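You operate a simulated robot arm through the tools that you are given. There is no shell and no other tool.

The job below is to be done with a simulated robot arm. You get a single attempt, and the scene is never put back.

## Task
Sponge the smudge off the washer door, then leave the washer open to air.
Fine: green sponge back on the mat; door and detergent drawer end open; the dial stays off. What is to be rubbed or washed off counts as gone when no trace of it is left.

Only the result counts: the job must be done as asked and must still hold three seconds after the hand-in. Knocking over, shifting, dropping, spilling or breaking anything else fails it.

## Robot
A 7-joint arm with a two-finger gripper, fixed in place. Base frame: the origin is at the foot of the arm, x ahead of it, y to its left, z up. Readings come in m, degrees, newtons and seconds.
With the tool pointing down near the work surface it reaches from about 0.18 to 0.7 m from the base axis. Its first joint turns from -166.0 to 166.0 degrees. Payload 2.94 kg.
The tool frame sits at the grasp point between the pads (the TCP): z along the fingers, y along the line on which they close. The tips reach 0.03 m beyond it. Largest opening 0.138 m; the body of the gripper starts 0.109 m behind the TCP.
Orientation is that of the tool frame in the base frame, as [roll, pitch, yaw] about the fixed x, y, z axes, in that order (R = Rz(yaw) Ry(pitch) Rx(roll)). With the fingers straight down and closing along the base's y, the tool's x points along the base's -x, its y along +y and its z along -z.

## Interface
- The arm moves only by the tool move_arm. Its argument "motion" is a list that holds one entry, the list of rows, each a list of 7 numbers: the shift along the tool's x, y, z in units of 25 mm (1.0 is 25 mm), then the turn, a rotation vector about the tool's x, y, z in units of 4 degrees (1.0 is 4 degrees), then the finger opening in m, from 0 to 0.138. In form: [[[dx, dy, dz, ax, ay, az, grip], ...]]. A call has 1 to 20 rows; each row shifts and turns the commanded pose from where the row before left it, along the tool's axes as they then stand. A call with a number of a shift or a turn outside -1 to 1 is refused whole. A row lasts 0.2 s, in which the tool goes at most 0.05 m and 8.6 degrees; a call with a longer step from one row to the next is refused whole, and so is a gripper value outside its range. A pose out of reach is approached as far as the arm can. The call stops where the force on the tool passes 40 N (or 10 N more than at its start, if that is more) or the arm is blocked; 0.2 s more then pass. The fingers move at their own pace and stop on an object; they squeeze with about 45 N. The grip force told is the motor's: it shows also when the fingers shut on nothing. Time passes only in rows, and 0.2 s behind the last, so rows that do not move let the fingers close. The reply holds the time, the measured pose of the TCP, the force on the tool along the base axes, the opening and the grip force, in the units named above and with some noise, with the torque about the TCP (base axes, N m) and any sound that the robot's microphone picked up.
- Cameras (640 x 400 px; columns grow to the right, rows downward): "scene" is fixed at [0.0621, -0.6456, 1.3139]; the picture's right is [0.93, -0.36, 0.00], its down [-0.12, -0.32, -0.94] and it looks along [0.34, 0.88, -0.34] (base axes); focal length 321 px, centre (320, 200). "wrist" rides on the gripper at [0.071, 0.019, -0.146] in the tool frame; the picture's right is [-0.26, 0.96, 0.00], its down [-0.85, -0.23, -0.48] and it looks along [-0.46, -0.12, 0.88] (tool axes); focal length 280 px, centre (320, 200). There is no depth. A picture from a camera that has moved, and an enlarged one, comes with that camera's place and axes in the base frame and with its lens. The place of the scene camera against the robot may be out by one fixed shift of up to 0.025 m in any direction.
- camera(camera): a new picture of that camera. No time passes.
- raise_lower(by): slides the trunk up (or, below 0, down) by that many m; the arm rides with it, the base frame stays. It gives what a move gives, with no picture.
- close_up(camera, box): a new picture of the part [left, top, right, bottom] of that camera's present view, enlarged. No time passes.
- finish_job(): hands the job in; it is judged then, once.

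Places have to be worked out from the pictures, the camera data and where the tool is seen. Open the gripper and draw the arm clear of the work before you hand the job in, unless the task says otherwise.

The tools are called after "Emit:" as name(argument=value, ...) on one line, values as JSON. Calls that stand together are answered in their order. move_arm: Moves the arm, as the interface text tells. Its arguments: {"type":"object","properties":{"motion":{"type":"array","items":{"type":"array","items":{"type":"array","items":{"type":"number"}}}}},"required":["motion"]} The other tools are called the same way: raise_lower (by) slides the trunk up or down; camera (camera) takes a picture; close_up (camera, box) takes an enlarged picture of a part of a camera's view; finish_job () hands the job in.

At the start:

```text
time: 0.0
tool_pos: [0.3079, 0.3288, 1.2314]
tool_rot: [-179.9, -0.1, 179.9]
contact_force: [0.7, -0.1, 1.2]
torque: [0.0, 0.02, 0.0]
opening: 0.138
gripper_force: 0.0
trunk travel left (down, up): [-0.225, 0.229]
```

scene: 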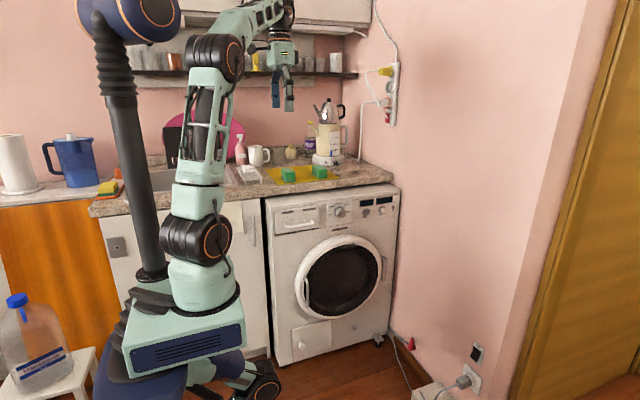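
wrist: 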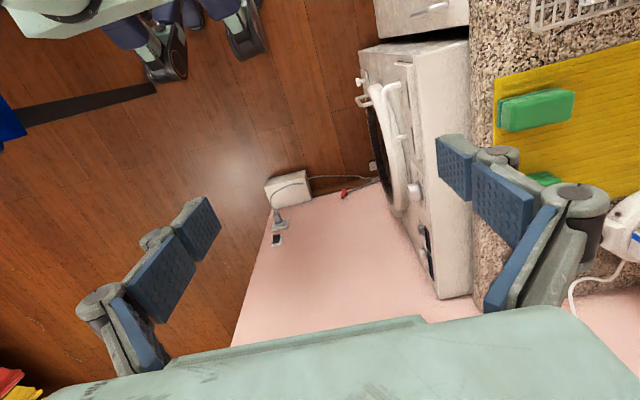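

The washer stands ahead-left of the arm with the sponges on a yellow mat on the counter. I'll take enlarged views of the washer door and the mat first.

Emit:
close_up(camera="scene", box=[255, 180, 415, 280])

Emit:
close_up(camera="scene", box=[260, 260, 420, 360])

Emit:
close_up(camera="scene", box=[220, 110, 380, 210])

Emit:
close_up(camera="wrist", box=[340, 20, 500, 300])

```text
4.00 times, centred on (335, 230) of scene
camera zoom: at [0.0621, -0.6456, 1.3139], right [0.93, -0.36, 0.0], down [-0.12, -0.32, -0.94], along [0.34, 0.88, -0.34], focal length 1284 px, centre (260, 80)
```

zoom: 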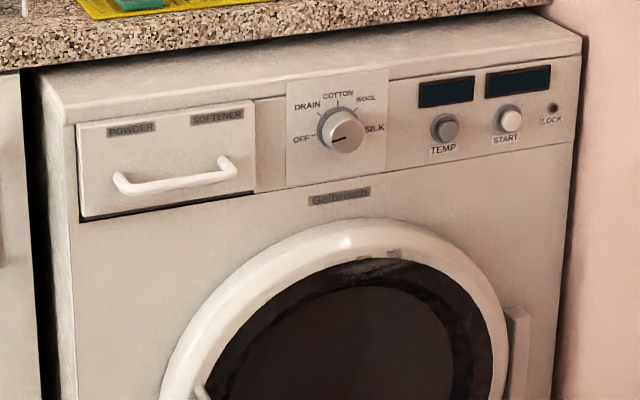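

```text
4.00 times, centred on (340, 310) of scene
camera zoom: at [0.0621, -0.6456, 1.3139], right [0.93, -0.36, 0.0], down [-0.12, -0.32, -0.94], along [0.34, 0.88, -0.34], focal length 1284 px, centre (240, -240)
```

zoom: 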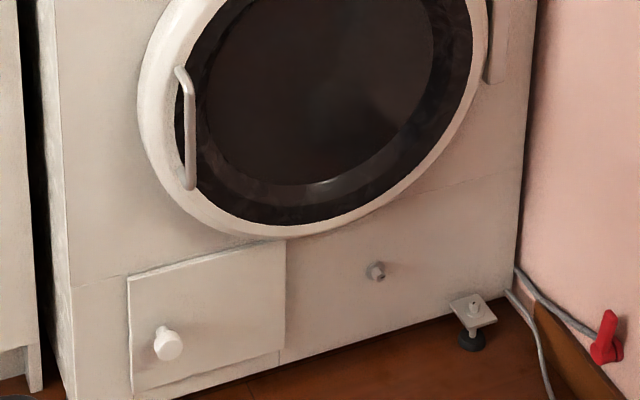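

```text
4.00 times, centred on (300, 160) of scene
camera zoom: at [0.0621, -0.6456, 1.3139], right [0.93, -0.36, 0.0], down [-0.12, -0.32, -0.94], along [0.34, 0.88, -0.34], focal length 1284 px, centre (400, 360)
```

zoom: 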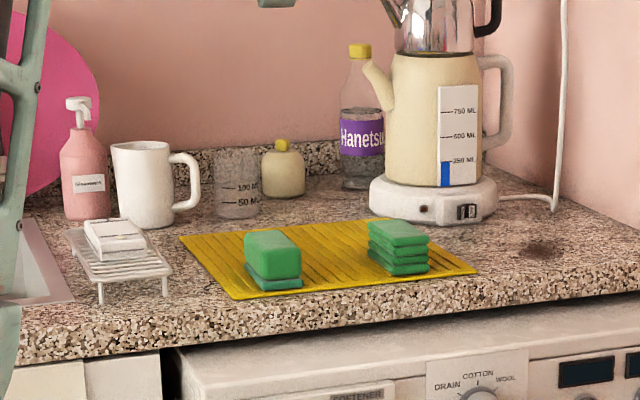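

```text
1.43 times, centred on (420, 160) of wrist
camera zoom: at [0.238, 0.3486, 1.3788], right [0.26, 0.96, 0.0], down [0.85, -0.23, 0.48], along [0.46, -0.12, -0.88], focal length 401 px, centre (177, 257)
```

zoom: 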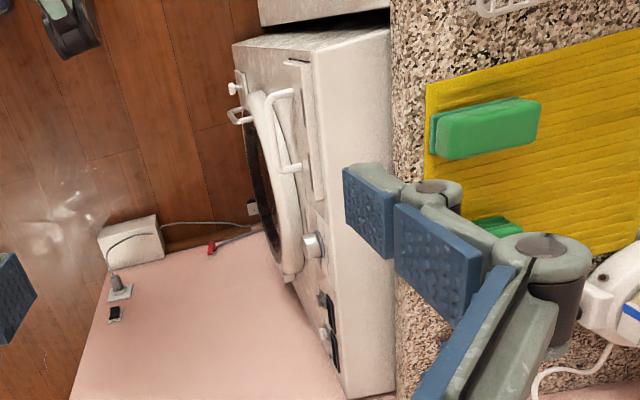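

I'll zoom further on the door ring, the dial and the sponges to find the smudge and see the dial state.

Emit:
close_up(camera="scene", box=[320, 230, 384, 270])

Emit:
close_up(camera="scene", box=[324, 196, 372, 226])

Emit:
close_up(camera="scene", box=[290, 255, 390, 325])

Emit:
close_up(camera="scene", box=[264, 155, 344, 205])

Emit:
close_up(camera="scene", box=[80, 160, 144, 200])

```text
10.00 times, centred on (352, 250) of scene
camera zoom: at [0.0621, -0.6456, 1.3139], right [0.93, -0.36, 0.0], down [-0.12, -0.32, -0.94], along [0.34, 0.88, -0.34], focal length 3209 px, centre (0, -300)
```

zoom: 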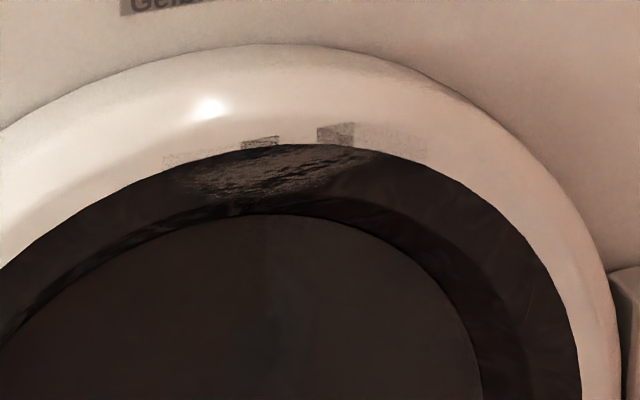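

```text
13.33 times, centred on (348, 211) of scene
camera zoom: at [0.0621, -0.6456, 1.3139], right [0.93, -0.36, 0.0], down [-0.12, -0.32, -0.94], along [0.34, 0.88, -0.34], focal length 4278 px, centre (-53, 53)
```

zoom: 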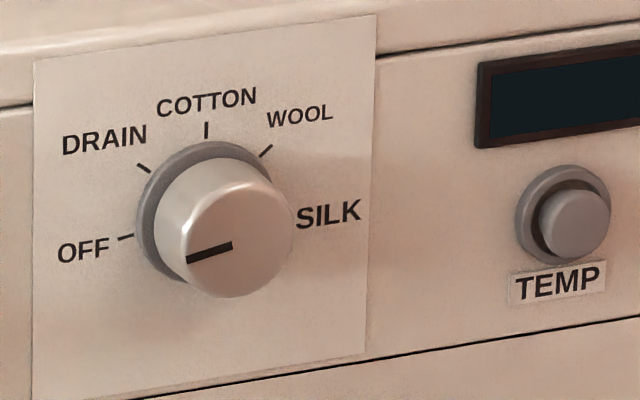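

```text
5.71 times, centred on (340, 290) of scene
camera zoom: at [0.0621, -0.6456, 1.3139], right [0.93, -0.36, 0.0], down [-0.12, -0.32, -0.94], along [0.34, 0.88, -0.34], focal length 1834 px, centre (206, -314)
```

zoom: 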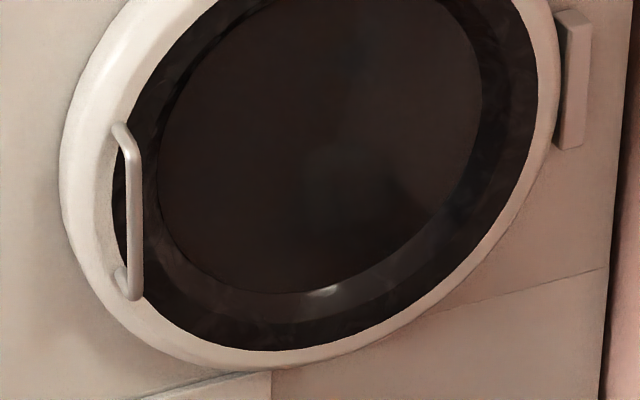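

```text
8.00 times, centred on (304, 180) of scene
camera zoom: at [0.0621, -0.6456, 1.3139], right [0.93, -0.36, 0.0], down [-0.12, -0.32, -0.94], along [0.34, 0.88, -0.34], focal length 2567 px, centre (448, 360)
```

zoom: 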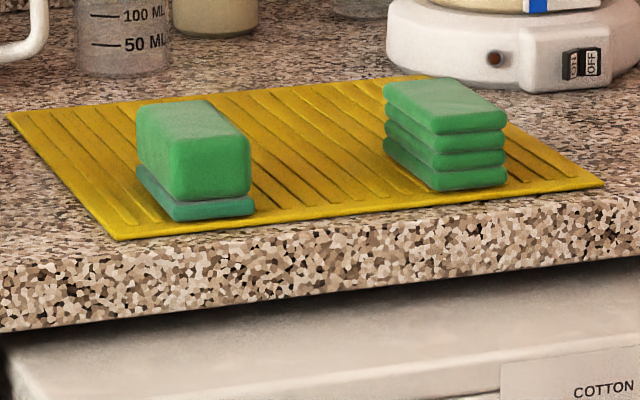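

```text
10.00 times, centred on (112, 180) of scene
camera zoom: at [0.0621, -0.6456, 1.3139], right [0.93, -0.36, 0.0], down [-0.12, -0.32, -0.94], along [0.34, 0.88, -0.34], focal length 3209 px, centre (2400, 400)
```

zoom: 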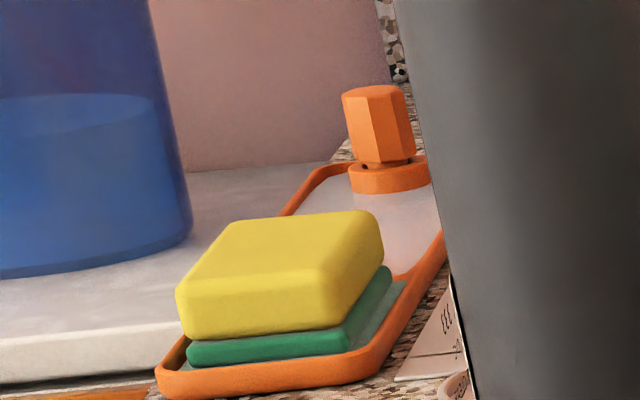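

The smudge sits at the top of the door, straddling the ring and the dark glass. The dial points to OFF, and the green sponge is the left-hand block on the yellow mat at roughly (0.42, 0.65, 0.93). I'll move the gripper toward it for a better wrist view.

Emit:
move_arm(motion=[[[-0.4, 1, 0.4, 0, 0, 0, 0.138], [-0.4, 1, 0.4, 0, 0, 0, 0.138], [-0.4, 1, 0.4, 0, 0, 0, 0.138], [-0.4, 1, 0.4, 0, 0, 0, 0.138], [-0.4, 1, 0.4, 0, 0, 0, 0.138], [-0.4, 1, 0.4, 0, 0, 0, 0.138], [-0.4, 1, 0.4, 0, 0, 0, 0.138], [-0.4, 1, 0.4, 0, 0, 0, 0.138]]])

Emit:
camera(camera="wrist")

Emit:
camera(camera="scene")

```text
time: 1.8
tool_pos: [0.3537, 0.4565, 1.1677]
tool_rot: [179.8, 0.1, -179.9]
contact_force: [0.4, -0.2, 0.5]
torque: [0.05, -0.03, 0.01]
opening: 0.138
gripper_force: 0.1
out of reach, approached as far as the arm can: row 5, 6, 7, 8
trunk travel left (down, up): [-0.225, 0.229]
```

```text
taken
camera wrist: at [0.2839, 0.4758, 1.3132], right [0.26, 0.97, 0.0], down [0.85, -0.23, 0.48], along [0.46, -0.12, -0.88], focal length 280 px, centre (320, 200)
```

wrist: 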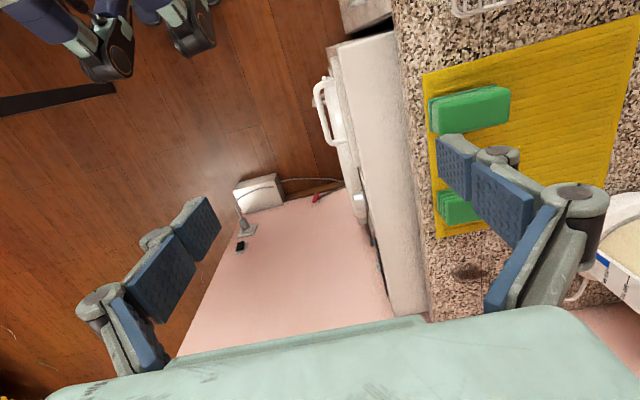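

```text
taken
```

scene: 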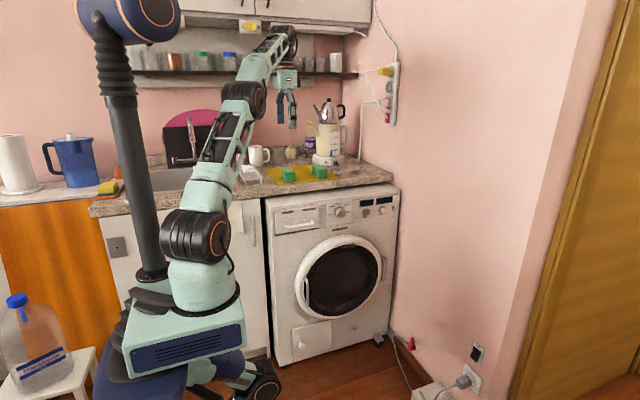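

The arm reaches its limit here with the tool vertical, so I'll need tilt or trunk height for the sponge. I'll enlarge the wrist view to triangulate the sponge and mat.

Emit:
close_up(camera="wrist", box=[400, 40, 560, 140])

Emit:
close_up(camera="wrist", box=[300, 40, 460, 140])

```text
4.00 times, centred on (480, 90) of wrist
camera zoom: at [0.2839, 0.4758, 1.3132], right [0.26, 0.97, 0.0], down [0.85, -0.23, 0.48], along [0.46, -0.12, -0.88], focal length 1122 px, centre (-320, 640)
```

zoom: 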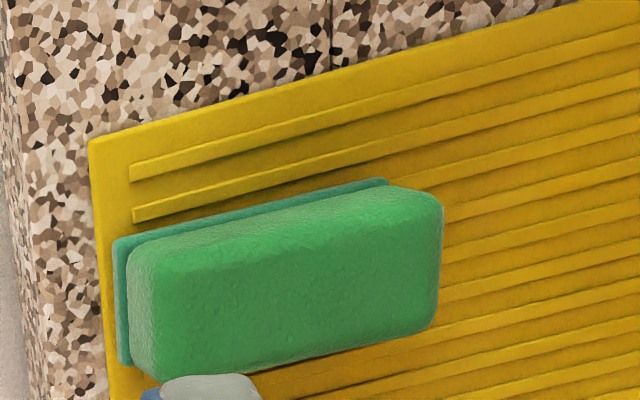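

```text
4.00 times, centred on (380, 90) of wrist
camera zoom: at [0.2839, 0.4758, 1.3132], right [0.26, 0.97, 0.0], down [0.85, -0.23, 0.48], along [0.46, -0.12, -0.88], focal length 1122 px, centre (80, 640)
```

zoom: 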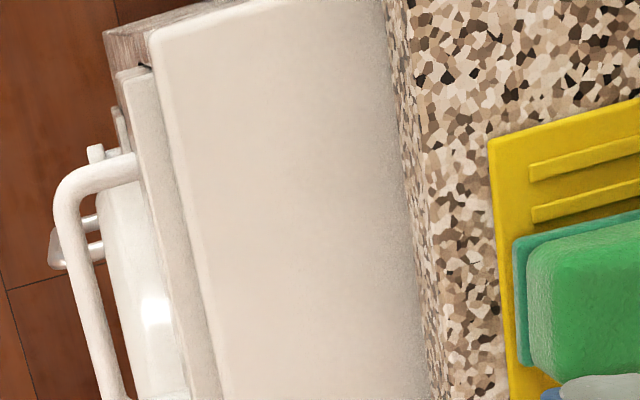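

Sponge estimated at x 0.38–0.43, y 0.60–0.69, on a mat about z 0.91. Before grasping I'll back off and tilt the tool toward the washer, so the wrist camera sees the smudge and handle face-on.

Emit:
move_arm(motion=[[[-0.3, -1, 0.3, 0, 0, 0, 0.138], [-0.3, -1, 0.3, 0, 0, 0, 0.138], [-0.3, -1, 0.3, 0, 0, 0, 0.138], [-0.3, -1, 0.3, 0, 0, 0, 0.138], [-0.3, -1, 0.3, 0, 0, 0, 0.138], [-0.3, -1, 0.3, 0, 0, 0, 0.138], [-0.3, -1, 0.3, 0, 0, 0, 0.138], [-0.3, -1, 0.3, 0, 0, 0, 0.138], [-0.3, -1, 0.3, 0, 0, 0, 0.138], [-0.3, -1, 0.3, 0, 0, 0, 0.138]]])

```text
time: 4.0
tool_pos: [0.4304, 0.2079, 1.0936]
tool_rot: [-179.9, -0.1, 179.9]
contact_force: [0.1, 0.7, -0.5]
torque: [0.0, -0.03, 0.0]
opening: 0.1381
gripper_force: 0.1
trunk travel left (down, up): [-0.225, 0.229]
```

Position is as commanded. Now I'll rotate the tool about the base x axis so it points toward the washer front.

Emit:
move_arm(motion=[[[0, 0, 0, -1, 0, 0, 0.138], [0, 0, 0, -1, 0, 0, 0.138], [0, 0, 0, -1, 0, 0, 0.138], [0, 0, 0, -1, 0, 0, 0.138], [0, 0, 0, -1, 0, 0, 0.138], [0, 0, 0, -1, 0, 0, 0.138], [0, 0, 0, -1, 0, 0, 0.138], [0, 0, 0, -1, 0, 0, 0.138], [0, 0, 0, -1, 0, 0, 0.138], [0, 0, 0, -1, 0, 0, 0.138], [0, 0, 0, -1, 0, 0, 0.138], [0, 0, 0, -1, 0, 0, 0.138], [0, 0, 0, -1, 0, 0, 0.138], [0, 0, 0, -1, 0, 0, 0.138], [0, 0, 0, -1, 0, 0, 0.138], [0, 0, 0, -1, 0, 0, 0.138], [0, 0, 0, -1, 0, 0, 0.138], [0, 0, 0, -1, 0, 0, 0.138], [0, 0, 0, -1, 0, 0, 0.138], [0, 0, 0, -1, 0, 0, 0.138]]])

Emit:
camera(camera="scene")

Emit:
camera(camera="wrist")

```text
time: 8.2
tool_pos: [0.43, 0.2066, 1.0922]
tool_rot: [100.0, 0.0, 179.9]
contact_force: [0.0, 0.0, 0.8]
torque: [0.03, 0.01, -0.04]
opening: 0.138
gripper_force: 0.1
trunk travel left (down, up): [-0.225, 0.229]
```

```text
taken
```

scene: 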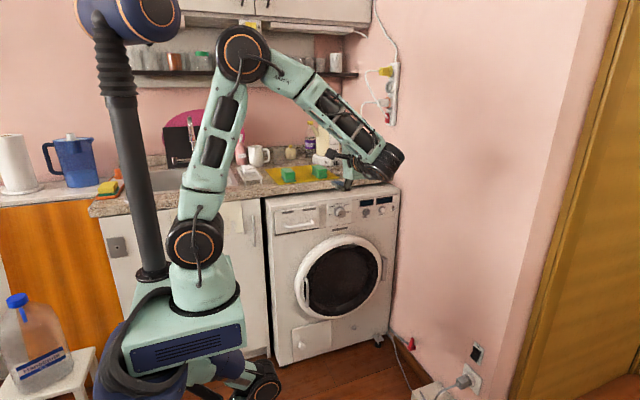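

```text
taken
camera wrist: at [0.36, 0.0666, 1.1368], right [0.26, 0.17, 0.95], down [0.85, -0.51, -0.14], along [0.46, 0.84, -0.27], focal length 280 px, centre (320, 200)
```

wrist: 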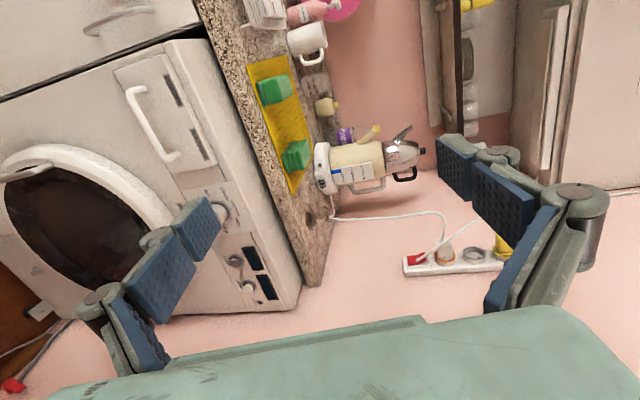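

The view works with picture-right pointing up. I'll lower the tool in front of the door for a closer look at the smudge and handle.

Emit:
move_arm(motion=[[[0, -1, 0, -0.5, 0, 0, 0.138], [0, -1, 0, -0.5, 0, 0, 0.138], [0, -1, 0, -0.5, 0, 0, 0.138], [0, -1, 0, -0.5, 0, 0, 0.138], [0, -1, 0, -0.5, 0, 0, 0.138], [0, -1, 0, 0, 0, 0, 0.138], [0, -1, 0, 0, 0, 0, 0.138], [0, -1, 0, 0, 0, 0, 0.138], [0, -1, 0, 0, 0, 0, 0.138], [0, -1, 0, 0, 0, 0, 0.138], [0, -1, 0, 0, 0, 0, 0.138], [0, -1, 0, 0, 0, 0, 0.138], [0, -1, 0, 0, 0, 0, 0.138]]])

Emit:
camera(camera="wrist")

Emit:
camera(camera="scene")

```text
time: 11.0
tool_pos: [0.4301, 0.1927, 0.7657]
tool_rot: [90.0, 0.0, -180.0]
contact_force: [-0.2, -0.1, 0.4]
torque: [0.0, 0.01, 0.01]
opening: 0.1382
gripper_force: 0.1
trunk travel left (down, up): [-0.225, 0.229]
```

```text
taken
camera wrist: at [0.3606, 0.0477, 0.7857], right [0.26, 0.0, 0.97], down [0.85, -0.48, -0.23], along [0.46, 0.88, -0.12], focal length 280 px, centre (320, 200)
```

wrist: 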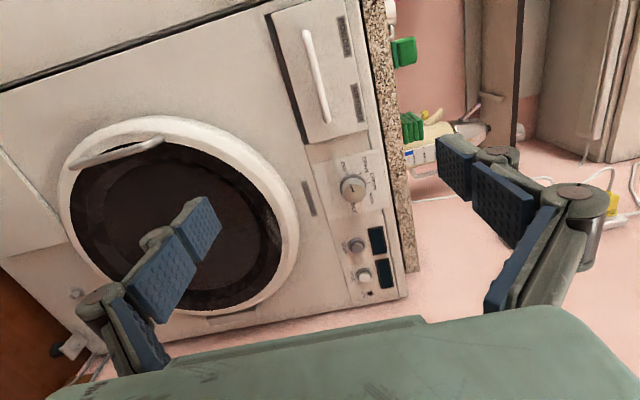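

```text
taken
```

scene: 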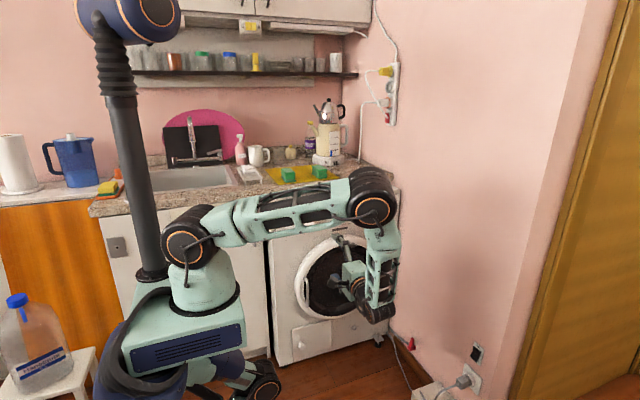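

Good view of the whole front. I'll enlarge the upper part of the ring, the dial, the door handle and the drawer.

Emit:
close_up(camera="wrist", box=[210, 150, 338, 230])

Emit:
close_up(camera="wrist", box=[300, 140, 428, 220])

Emit:
close_up(camera="wrist", box=[50, 110, 210, 210])

Emit:
close_up(camera="wrist", box=[250, 0, 410, 150])

```text
5.00 times, centred on (274, 190) of wrist
camera zoom: at [0.3606, 0.0477, 0.7857], right [0.26, 0.0, 0.97], down [0.85, -0.48, -0.23], along [0.46, 0.88, -0.12], focal length 1402 px, centre (550, 250)
```

zoom: 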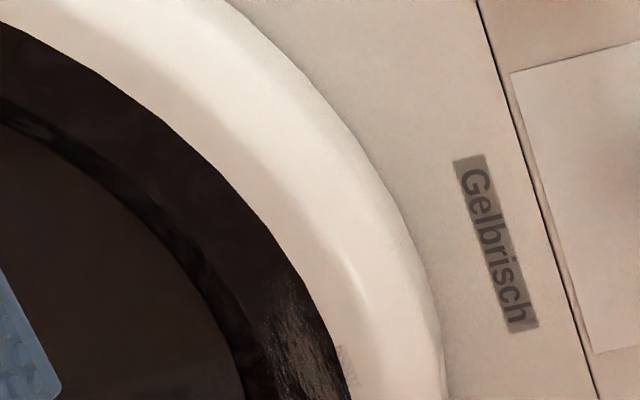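

```text
5.00 times, centred on (364, 180) of wrist
camera zoom: at [0.3606, 0.0477, 0.7857], right [0.26, 0.0, 0.97], down [0.85, -0.48, -0.23], along [0.46, 0.88, -0.12], focal length 1402 px, centre (100, 300)
```

zoom: 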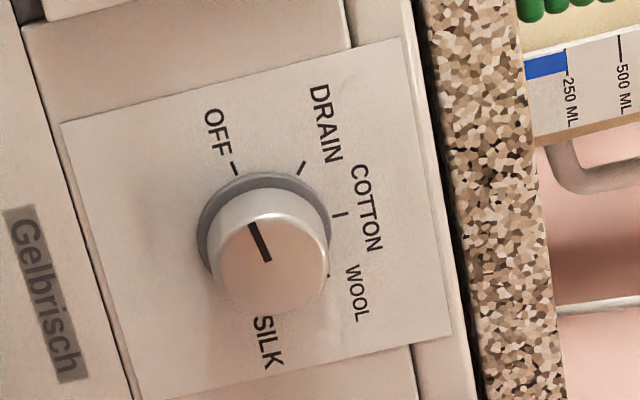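

```text
4.00 times, centred on (130, 160) of wrist
camera zoom: at [0.3606, 0.0477, 0.7857], right [0.26, 0.0, 0.97], down [0.85, -0.48, -0.23], along [0.46, 0.88, -0.12], focal length 1122 px, centre (1080, 360)
```

zoom: 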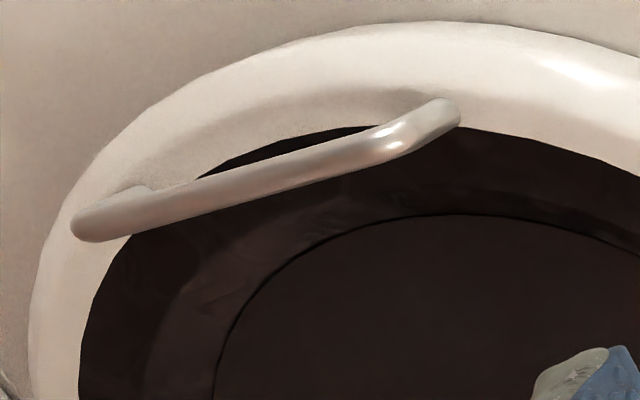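

```text
2.67 times, centred on (330, 75) of wrist
camera zoom: at [0.3606, 0.0477, 0.7857], right [0.26, 0.0, 0.97], down [0.85, -0.48, -0.23], along [0.46, 0.88, -0.12], focal length 748 px, centre (293, 533)
```

zoom: 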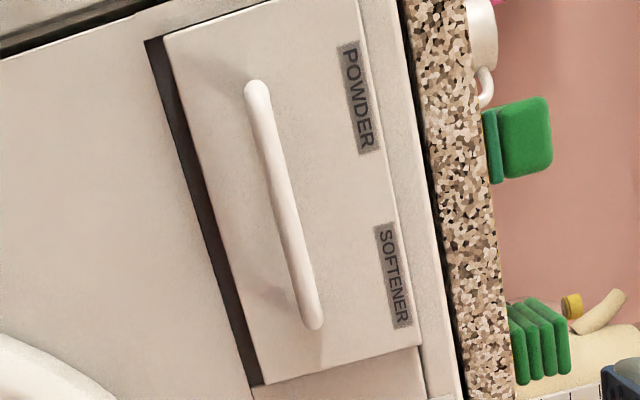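

The dial is on OFF. The smudge is near (270, 220) of this view, so I'll enlarge that region.

Emit:
close_up(camera="wrist", box=[232, 190, 312, 240])

Emit:
close_up(camera="wrist", box=[200, 180, 328, 260])

```text
8.00 times, centred on (272, 215) of wrist
camera zoom: at [0.3606, 0.0477, 0.7857], right [0.26, 0.0, 0.97], down [0.85, -0.48, -0.23], along [0.46, 0.88, -0.12], focal length 2243 px, centre (704, 80)
```

zoom: 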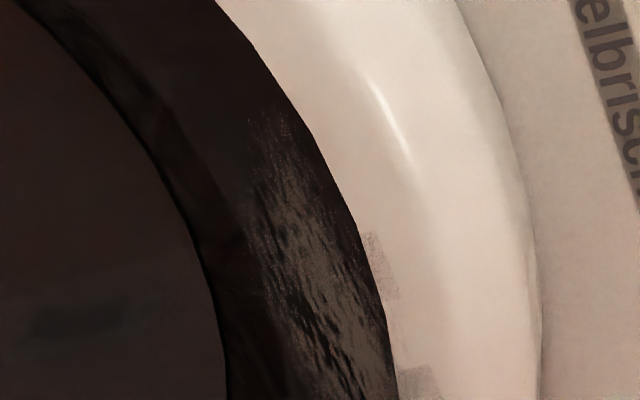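

```text
5.00 times, centred on (264, 220) of wrist
camera zoom: at [0.3606, 0.0477, 0.7857], right [0.26, 0.0, 0.97], down [0.85, -0.48, -0.23], along [0.46, 0.88, -0.12], focal length 1402 px, centre (600, 100)
```

zoom: 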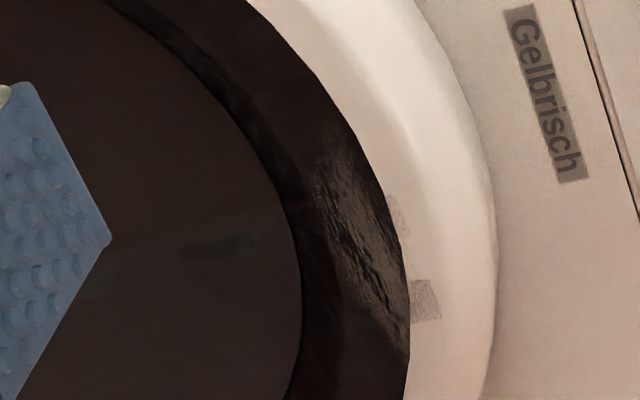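

The smudge is on the dark band and inner ring edge at roughly (0.60, 0.45, 0.64), about 8 cm wide. To reach the sponge with a vertical tool I'll raise the trunk first.

Emit:
raise_lower(by=0.2)

```text
time: 13.2
tool_pos: [0.431, 0.1925, 0.966]
tool_rot: [89.9, 0.0, -180.0]
contact_force: [1.1, -0.5, 0.1]
torque: [0.01, 0.02, -0.01]
opening: 0.138
gripper_force: 0.2
trunk travel left (down, up): [-0.425, 0.029]
```

Trunk is up. Now I'll lift a bit and turn the tool to point down with the fingers closing along the base x axis, across the sponge's narrow side.

Emit:
move_arm(motion=[[[0, 1, 0, 0, 0, 0, 0.138], [0, 1, 0, 0, 0, 0, 0.138], [0, 1, 0, 0, 0, 0, 0.138], [0, 1, 0, 0, 0, 0, 0.138], [0, 0, 0, 1, 1, -1, 0.138], [0, 0, 0, 1, 1, -1, 0.138], [0, 0, 0, 1, 1, -1, 0.138], [0, 0, 0, 1, 1, -1, 0.138], [0, 0, 0, 1, 1, -1, 0.138], [0, 0, 0, 1, 1, -1, 0.138], [0, 0, 0, 1, 1, -1, 0.138], [0, 0, 0, 1, 1, -1, 0.138], [0, 0, 0, 1, 1, -1, 0.138]]])

```text
time: 16.0
tool_pos: [0.4313, 0.1927, 1.0658]
tool_rot: [137.1, 19.4, -132.9]
contact_force: [0.1, -0.5, 0.4]
torque: [-0.02, 0.0, -0.01]
opening: 0.1381
gripper_force: 0.0
trunk travel left (down, up): [-0.425, 0.029]
```

Rotation is tracking well; I'll complete it.

Emit:
move_arm(motion=[[[0, 0, 0, 1, 1, -1, 0.138], [0, 0, 0, 1, 1, -1, 0.138], [0, 0, 0, 1, 1, -1, 0.138], [0, 0, 0, 1, 1, -1, 0.138], [0, 0, 0, 1, 1, -1, 0.138], [0, 0, 0, 1, 1, -1, 0.138], [0, 0, 0, 1, 1, -1, 0.138], [0, 0, 0, 1, 1, -1, 0.138], [0, 0, 0, 0.32, 0.32, -0.32, 0.138]]])

Emit:
camera(camera="wrist")

Emit:
camera(camera="scene")

```text
time: 18.0
tool_pos: [0.4311, 0.1928, 1.0653]
tool_rot: [-179.8, 0.0, -90.0]
contact_force: [-0.3, -0.3, 0.2]
torque: [-0.01, 0.04, 0.01]
opening: 0.1383
gripper_force: 0.1
trunk travel left (down, up): [-0.425, 0.029]
```

```text
taken
camera wrist: at [0.4121, 0.1226, 1.2126], right [-0.97, 0.26, 0.0], down [0.23, 0.85, 0.48], along [0.13, 0.46, -0.88], focal length 280 px, centre (320, 200)
```

wrist: 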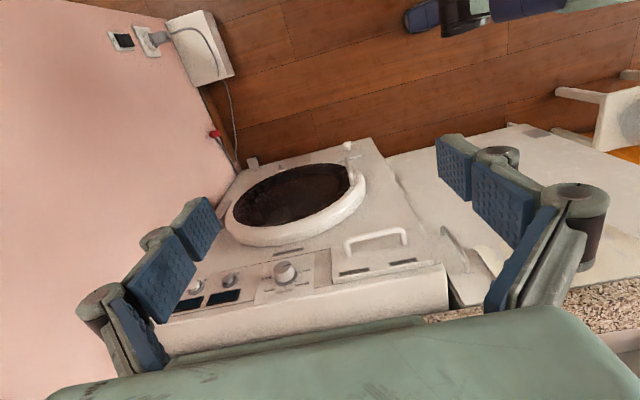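

```text
taken
```

scene: 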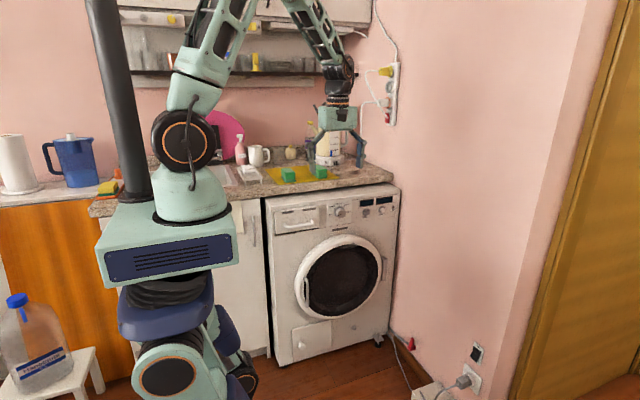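

Oriented correctly. I'll travel toward the sponge at safe height with a reduced opening and look again.

Emit:
move_arm(motion=[[[-1, 0.08, 0, 0, 0, 0, 0.1], [-1, 0.08, 0, 0, 0, 0, 0.1], [-1, 0.08, 0, 0, 0, 0, 0.1], [-1, 0.08, 0, 0, 0, 0, 0.1], [-1, 0.08, 0, 0, 0, 0, 0.1], [-1, 0.08, 0, 0, 0, 0, 0.1], [-1, 0.08, 0, 0, 0, 0, 0.1], [-1, 0.08, 0, 0, 0, 0, 0.1], [-1, 0.08, 0, 0, 0, 0, 0.1], [-1, 0.08, 0, 0, 0, 0, 0.1], [-1, 0.08, 0, 0, 0, 0, 0.1], [-1, 0.08, 0, 0, 0, 0, 0.1], [-1, 0.08, 0, 0, 0, 0, 0.1], [-1, 0.08, 0, 0, 0, 0, 0.1]]])

Emit:
camera(camera="wrist")

Emit:
camera(camera="scene")

```text
time: 21.0
tool_pos: [0.4015, 0.5442, 1.0661]
tool_rot: [179.9, 0.1, -90.0]
contact_force: [0.2, -0.4, -0.3]
torque: [-0.03, 0.01, 0.01]
opening: 0.0999
gripper_force: 0.0
trunk travel left (down, up): [-0.425, 0.029]
```

```text
taken
camera wrist: at [0.3829, 0.4736, 1.2116], right [-0.96, 0.26, 0.0], down [0.23, 0.85, 0.48], along [0.13, 0.46, -0.88], focal length 280 px, centre (320, 200)
```

wrist: 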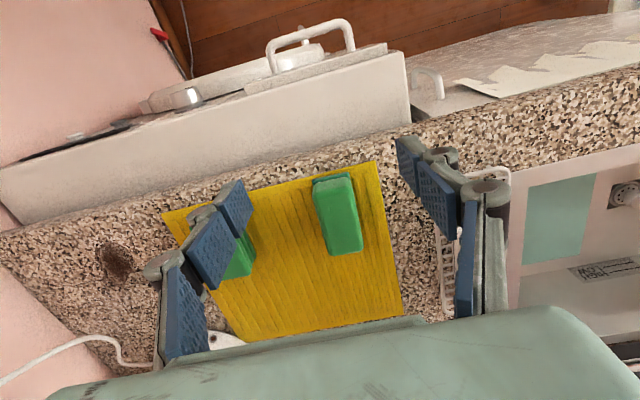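

```text
taken
```

scene: 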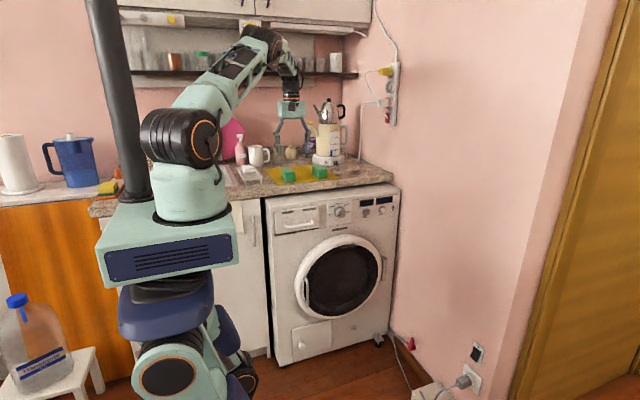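

Emit:
close_up(camera="wrist", box=[270, 160, 398, 260])

```text
4.00 times, centred on (334, 210) of wrist
camera zoom: at [0.3829, 0.4736, 1.2116], right [-0.96, 0.26, 0.0], down [0.23, 0.85, 0.48], along [0.13, 0.46, -0.88], focal length 1122 px, centre (264, 160)
```

zoom: 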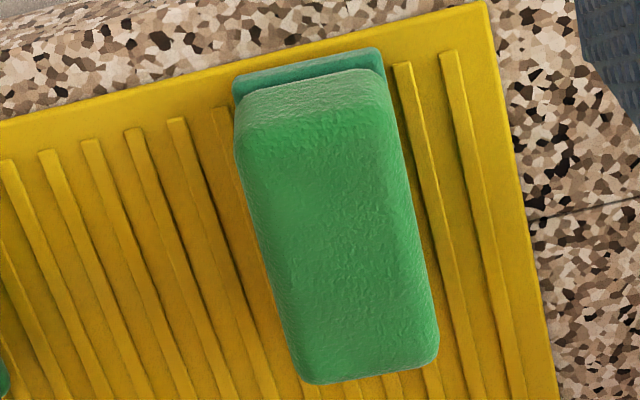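

The triangulation agrees: sponge centre about (0.405, 0.647), bottom z ≈ 0.913, top z ≈ 0.957, about 44 mm wide. I'll go above it, stopping with the tips just over the sponge top.

Emit:
move_arm(motion=[[[-0.82, -0.03, 0.2, 0, 0, 0, 0.09], [-0.82, -0.03, 0.2, 0, 0, 0, 0.09], [-0.82, -0.03, 0.2, 0, 0, 0, 0.09], [-0.82, -0.03, 0.4, 0, 0, 0, 0.09], [-0.82, -0.03, 0.6, 0, 0, 0, 0.09], [0, 0, 0.6, 0, 0, 0, 0.09]]])

Emit:
camera(camera="wrist")

Emit:
close_up(camera="scene", box=[240, 100, 368, 200])

```text
time: 22.4
tool_pos: [0.391, 0.6072, 1.0104]
tool_rot: [-180.0, 0.0, -90.0]
contact_force: [-0.1, 0.2, 0.5]
torque: [-0.01, 0.01, 0.02]
opening: 0.09
gripper_force: 0.0
out of reach, approached as far as the arm can: row 3, 4, 5
trunk travel left (down, up): [-0.425, 0.029]
```

```text
taken
camera wrist: at [0.3719, 0.5367, 1.1558], right [-0.96, 0.26, 0.0], down [0.23, 0.85, 0.48], along [0.13, 0.46, -0.88], focal length 280 px, centre (320, 200)
```

wrist: 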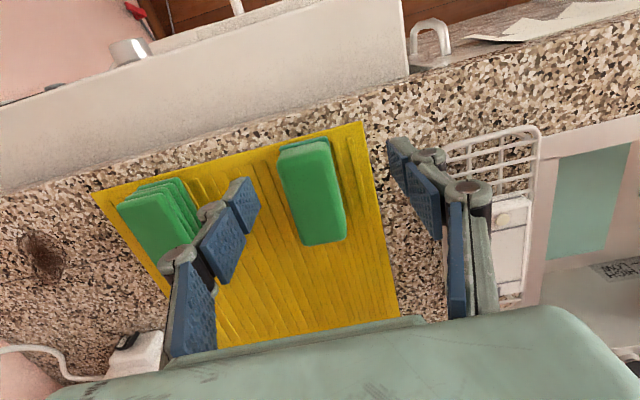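

```text
4.00 times, centred on (304, 150) of scene
camera zoom: at [0.0621, -0.6456, 1.3139], right [0.93, -0.36, 0.0], down [-0.12, -0.32, -0.94], along [0.34, 0.88, -0.34], focal length 1284 px, centre (384, 400)
```

zoom: 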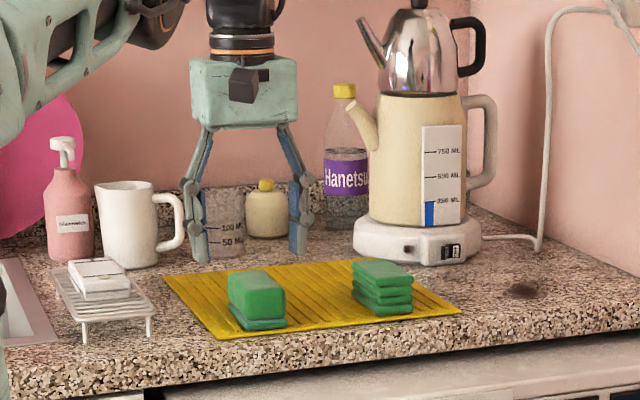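

Vertical reach runs out at about 0.72 m radius, so I'll tilt the tool about 20° toward +y, which brings the sponge within reach. Then I'll move directly above the sponge.

Emit:
move_arm(motion=[[[0, 0, 0, 0, -1, 0, 0.09], [0, 0, 0, 0, -1, 0, 0.09], [0, 0, 0, 0, -1, 0, 0.09], [0, 0, 0, 0, -1, 0, 0.09], [0, 0, 0, 0, -1, 0, 0.09], [-0.752, -0.29, 0.274, 0, 0, 0, 0.09], [-0.752, -0.29, 0.274, 0, 0, 0, 0.09], [0, 0, 0, 0, 0, 0, 0.09]]])

Emit:
camera(camera="wrist")

Emit:
close_up(camera="scene", box=[240, 100, 368, 200])

```text
time: 24.2
tool_pos: [0.4064, 0.6467, 1.0082]
tool_rot: [179.9, 20.1, -90.0]
contact_force: [-0.6, -0.2, -1.1]
torque: [-0.01, 0.01, 0.01]
opening: 0.09
gripper_force: 0.1
trunk travel left (down, up): [-0.425, 0.029]
```

```text
taken
camera wrist: at [0.3874, 0.5312, 1.1216], right [-0.96, 0.25, 0.09], down [0.23, 0.63, 0.74], along [0.13, 0.73, -0.67], focal length 280 px, centre (320, 200)
```

wrist: 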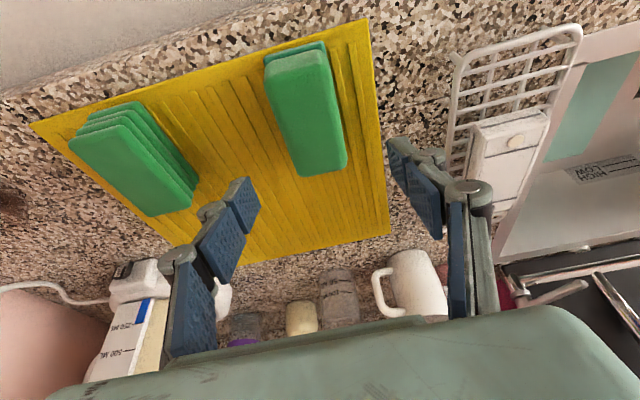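

```text
4.00 times, centred on (304, 150) of scene
camera zoom: at [0.0621, -0.6456, 1.3139], right [0.93, -0.36, 0.0], down [-0.12, -0.32, -0.94], along [0.34, 0.88, -0.34], focal length 1284 px, centre (384, 400)
```

zoom: 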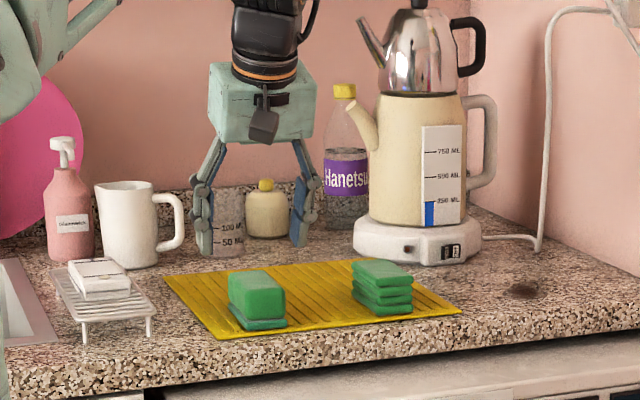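

I'll check alignment with an enlarged wrist view before descending.

Emit:
close_up(camera="wrist", box=[240, 20, 400, 200])

```text
2.22 times, centred on (320, 110) of wrist
camera zoom: at [0.3874, 0.5312, 1.1216], right [-0.96, 0.25, 0.09], down [0.23, 0.63, 0.74], along [0.13, 0.73, -0.67], focal length 623 px, centre (320, 400)
```

zoom: 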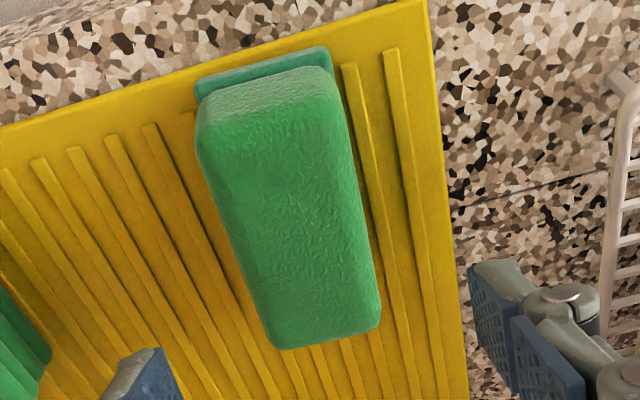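

Estimates stay consistent (sponge y 0.602–0.695, x 0.384–0.426, top about 0.947). I'll descend so the tips end about 1.2 cm above the mat, straddling the sponge.

Emit:
move_arm(motion=[[[0.23, 0.014, 0.4925, 0, 0, 0, 0.09], [0.23, 0.014, 0.4925, 0, 0, 0, 0.09], [0.23, 0.014, 0.4925, 0, 0, 0, 0.09], [0.23, 0.014, 0.4925, 0, 0, 0, 0.09], [0, 0, 0, 0, 0, 0, 0.09]]])

Emit:
close_up(camera="wrist", box=[200, 40, 456, 200])

Emit:
close_up(camera="scene", box=[264, 150, 344, 200])

```text
time: 25.4
tool_pos: [0.4027, 0.6423, 0.9548]
tool_rot: [-180.0, 20.0, -90.0]
contact_force: [-0.1, 0.7, 0.8]
torque: [-0.02, 0.01, 0.04]
opening: 0.0897
gripper_force: 0.0
trunk travel left (down, up): [-0.425, 0.029]
```

```text
2.50 times, centred on (328, 120) of wrist
camera zoom: at [0.3846, 0.527, 1.0676], right [-0.97, 0.25, 0.09], down [0.23, 0.63, 0.74], along [0.12, 0.73, -0.67], focal length 701 px, centre (300, 400)
```

zoom: 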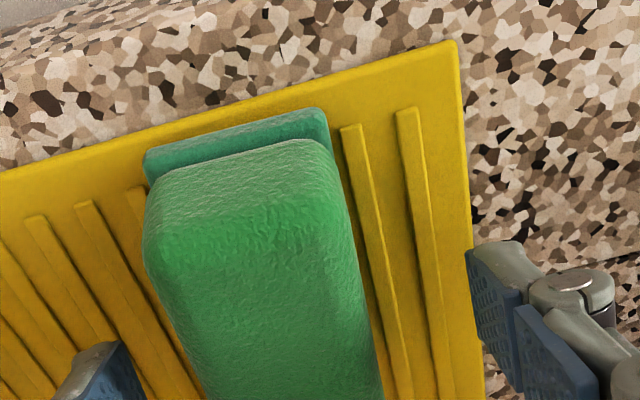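

```text
8.00 times, centred on (304, 175) of scene
camera zoom: at [0.0621, -0.6456, 1.3139], right [0.93, -0.36, 0.0], down [-0.12, -0.32, -0.94], along [0.34, 0.88, -0.34], focal length 2567 px, centre (448, 400)
```

zoom: 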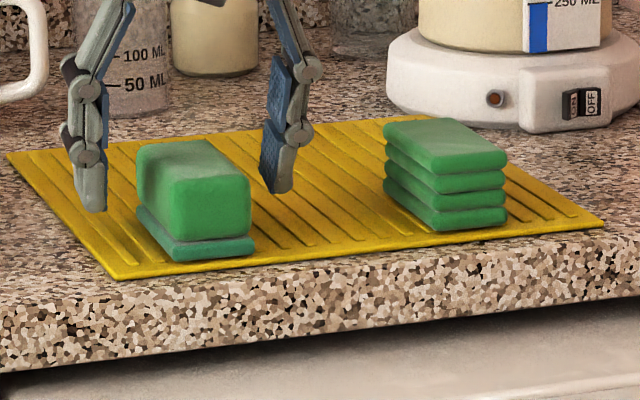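

The fingers straddle the sponge with the tips about 1.2 cm above the mat. Closing now.

Emit:
move_arm(motion=[[[0, -0.06, 0, 0, 0, 0, 0.07], [0, 0, 0, 0, 0, 0, 0.05], [0, 0, 0, 0, 0, 0, 0.03], [0, 0, 0, 0, 0, 0, 0.02], [0, 0, 0, 0, 0, 0, 0.02], [0, 0, 0, 0, 0, 0, 0.02]]])

Emit:
close_up(camera="scene", box=[264, 150, 344, 200])

```text
time: 26.8
tool_pos: [0.4046, 0.6426, 0.9555]
tool_rot: [-180.0, 20.0, -90.0]
contact_force: [0.5, 0.0, 1.6]
torque: [0.01, 0.04, -0.03]
opening: 0.0437
gripper_force: 45.5
trunk travel left (down, up): [-0.425, 0.029]
```

```text
8.00 times, centred on (304, 175) of scene
camera zoom: at [0.0621, -0.6456, 1.3139], right [0.93, -0.36, 0.0], down [-0.12, -0.32, -0.94], along [0.34, 0.88, -0.34], focal length 2567 px, centre (448, 400)
```

zoom: 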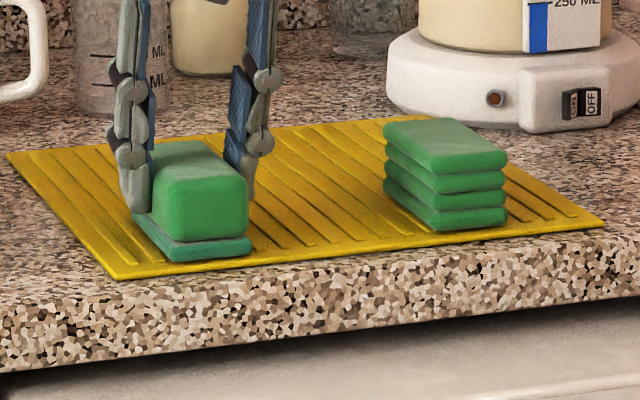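

Gripped at 44 mm with 45 N. I'll lift a few centimetres and verify that the whole sponge comes along.

Emit:
move_arm(motion=[[[-0.17, 0, -0.47, 0, 0, 0, 0.02], [-0.17, 0, -0.47, 0, 0, 0, 0.02], [-0.17, 0, -0.47, 0, 0, 0, 0.02], [-0.17, 0, -0.47, 0, 0, 0, 0.02], [-0.17, 0, -0.47, 0, 0, 0, 0.02]]])

Emit:
close_up(camera="scene", box=[264, 140, 344, 200])

```text
time: 28.0
tool_pos: [0.4047, 0.6427, 1.0176]
tool_rot: [-180.0, 20.0, -90.0]
contact_force: [-0.1, -0.4, -0.1]
torque: [-0.02, -0.01, 0.01]
opening: 0.0433
gripper_force: 45.1
trunk travel left (down, up): [-0.425, 0.029]
```

```text
6.67 times, centred on (304, 170) of scene
camera zoom: at [0.0621, -0.6456, 1.3139], right [0.93, -0.36, 0.0], down [-0.12, -0.32, -0.94], along [0.34, 0.88, -0.34], focal length 2139 px, centre (427, 400)
```

zoom: 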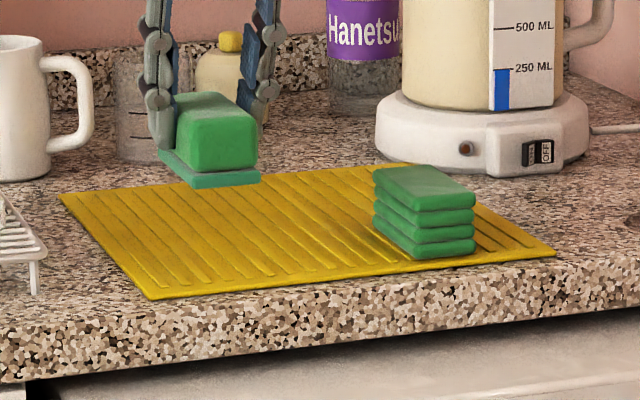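

The sponge came up cleanly and level. I'll retract straight back in −y before re-orienting toward the door.

Emit:
move_arm(motion=[[[0.939, 0, -0.3437, 0, 0, 0, 0.02], [0.939, 0, -0.3437, 0, 0, 0, 0.02], [0.939, 0, -0.3437, 0, 0, 0, 0.02], [0.939, 0, -0.3437, 0, 0, 0, 0.02], [0.939, 0, -0.3437, 0, 0, 0, 0.02], [0.939, 0, -0.3437, 0, 0, 0, 0.02], [0.939, 0, -0.3437, 0, 0, 0, 0.02], [0.939, 0, -0.3437, 0, 0, 0, 0.02], [0.939, 0, -0.3437, 0, 0, 0, 0.02], [0.939, 0, -0.3437, 0, 0, 0, 0.02], [0.939, 0, -0.3437, 0, 0, 0, 0.02], [0.939, 0, -0.3437, 0, 0, 0, 0.02], [0.939, 0, -0.3437, 0, 0, 0, 0.02], [0.939, 0, -0.3437, 0, 0, 0, 0.02], [0.939, 0, -0.3437, 0, 0, 0, 0.02], [0.939, 0, -0.3437, 0, 0, 0, 0.02]]])

```text
time: 31.4
tool_pos: [0.4052, 0.2424, 1.0193]
tool_rot: [-180.0, 20.0, -90.0]
contact_force: [0.0, -0.9, -0.1]
torque: [-0.02, 0.0, -0.04]
opening: 0.0432
gripper_force: 45.7
trunk travel left (down, up): [-0.425, 0.029]
```

Clear of the counter. Now I'll rotate about base x so the sponge's underside faces the washer.

Emit:
move_arm(motion=[[[0, 0, 0, 0, -1, 0, 0.02], [0, 0, 0, 0, -1, 0, 0.02], [0, 0, 0, 0, -1, 0, 0.02], [0, 0, 0, 0, -1, 0, 0.02], [0, 0, 0, 0, -1, 0, 0.02], [0, 0, 0, 0, -1, 0, 0.02], [0, 0, 0, 0, -1, 0, 0.02], [0, 0, 0, 0, -1, 0, 0.02], [0, 0, 0, 0, -1, 0, 0.02], [0, 0, 0, 0, -1, 0, 0.02], [0, 0, 0, 0, -1, 0, 0.02], [0, 0, 0, 0, -1, 0, 0.02], [0, 0, 0, 0, -1, 0, 0.02], [0, 0, 0, 0, -1, 0, 0.02], [0, 0, 0, 0, -1, 0, 0.02], [0, 0, 0, 0, -1, 0, 0.02], [0, 0, 0, 0, -1, 0, 0.02], [0, 0, 0, 0, -0.5, 0, 0.02]]])

Emit:
camera(camera="wrist")

Emit:
camera(camera="scene")

```text
time: 35.2
tool_pos: [0.4064, 0.2421, 1.018]
tool_rot: [125.3, 90.0, -144.6]
contact_force: [0.4, -0.1, 0.7]
torque: [0.03, 0.02, 0.0]
opening: 0.0432
gripper_force: 45.1
trunk travel left (down, up): [-0.425, 0.029]
```

```text
taken
camera wrist: at [0.387, 0.0964, 0.9479], right [-0.97, 0.0, 0.26], down [0.23, -0.48, 0.85], along [0.13, 0.88, 0.46], focal length 280 px, centre (320, 200)
```

wrist: 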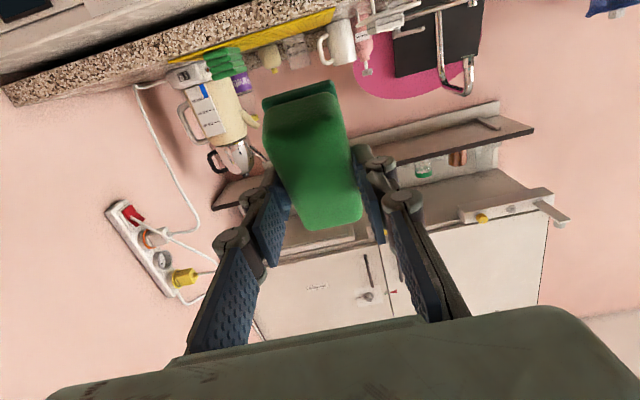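

```text
taken
```

scene: 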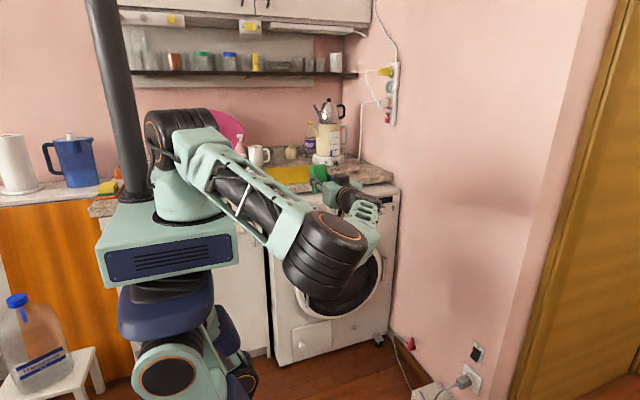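

The tool now points at +y with the sponge underside tipped 20° down. I'll lower the trunk to door height.

Emit:
raise_lower(by=-0.39)

Emit:
camera(camera="scene")

```text
time: 38.9
tool_pos: [0.405, 0.2419, 0.6289]
tool_rot: [163.5, 90.0, -106.6]
contact_force: [0.3, 0.0, -1.1]
torque: [0.02, -0.02, -0.04]
opening: 0.0433
gripper_force: 45.0
trunk travel left (down, up): [-0.035, 0.419]
```

```text
taken
```

scene: 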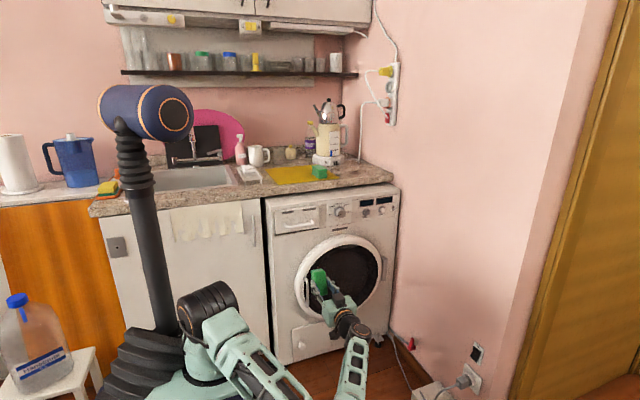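

Now I'll shift in +x to line up with the smudge and add the extra 20° so the sponge underside is parallel to the door.

Emit:
move_arm(motion=[[[0, -1, 0, 0, -1, 0, 0.02], [0, -1, 0, 0, -1, 0, 0.02], [0, -1, 0, 0, -1, 0, 0.02], [0, -1, 0, 0, -1, 0, 0.02], [0, -1, 0, 0, -1, 0, 0.02], [0, -1, 0, 0, 0, 0, 0.02], [0, -1, 0, 0, 0, 0, 0.02], [0, -1, 0, 0, 0, 0, 0.02]]])

Emit:
camera(camera="scene")

Emit:
camera(camera="wrist")

```text
time: 40.7
tool_pos: [0.6056, 0.2407, 0.6293]
tool_rot: [0.0, 70.1, 90.0]
contact_force: [-0.2, -0.4, 0.0]
torque: [-0.03, 0.0, -0.02]
opening: 0.0433
gripper_force: 44.7
trunk travel left (down, up): [-0.035, 0.419]
```

```text
taken
```

scene: 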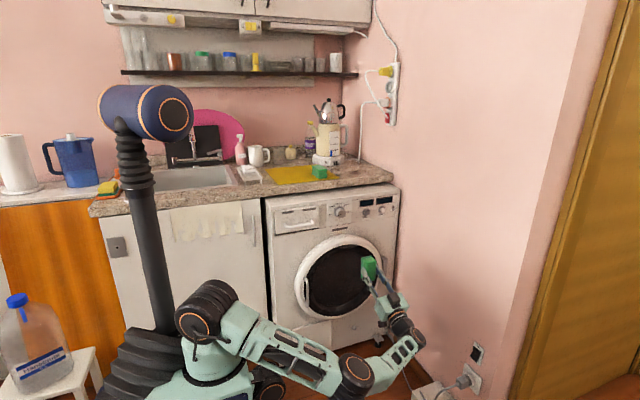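

```text
taken
camera wrist: at [0.5878, 0.1286, 0.5134], right [-0.97, -0.09, 0.25], down [0.23, -0.74, 0.63], along [0.13, 0.67, 0.73], focal length 280 px, centre (320, 200)
```

wrist: 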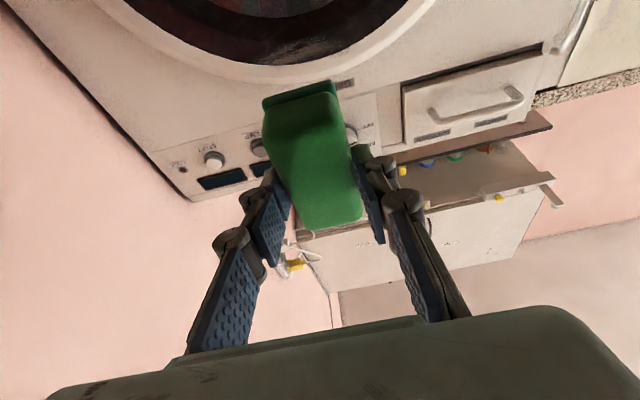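

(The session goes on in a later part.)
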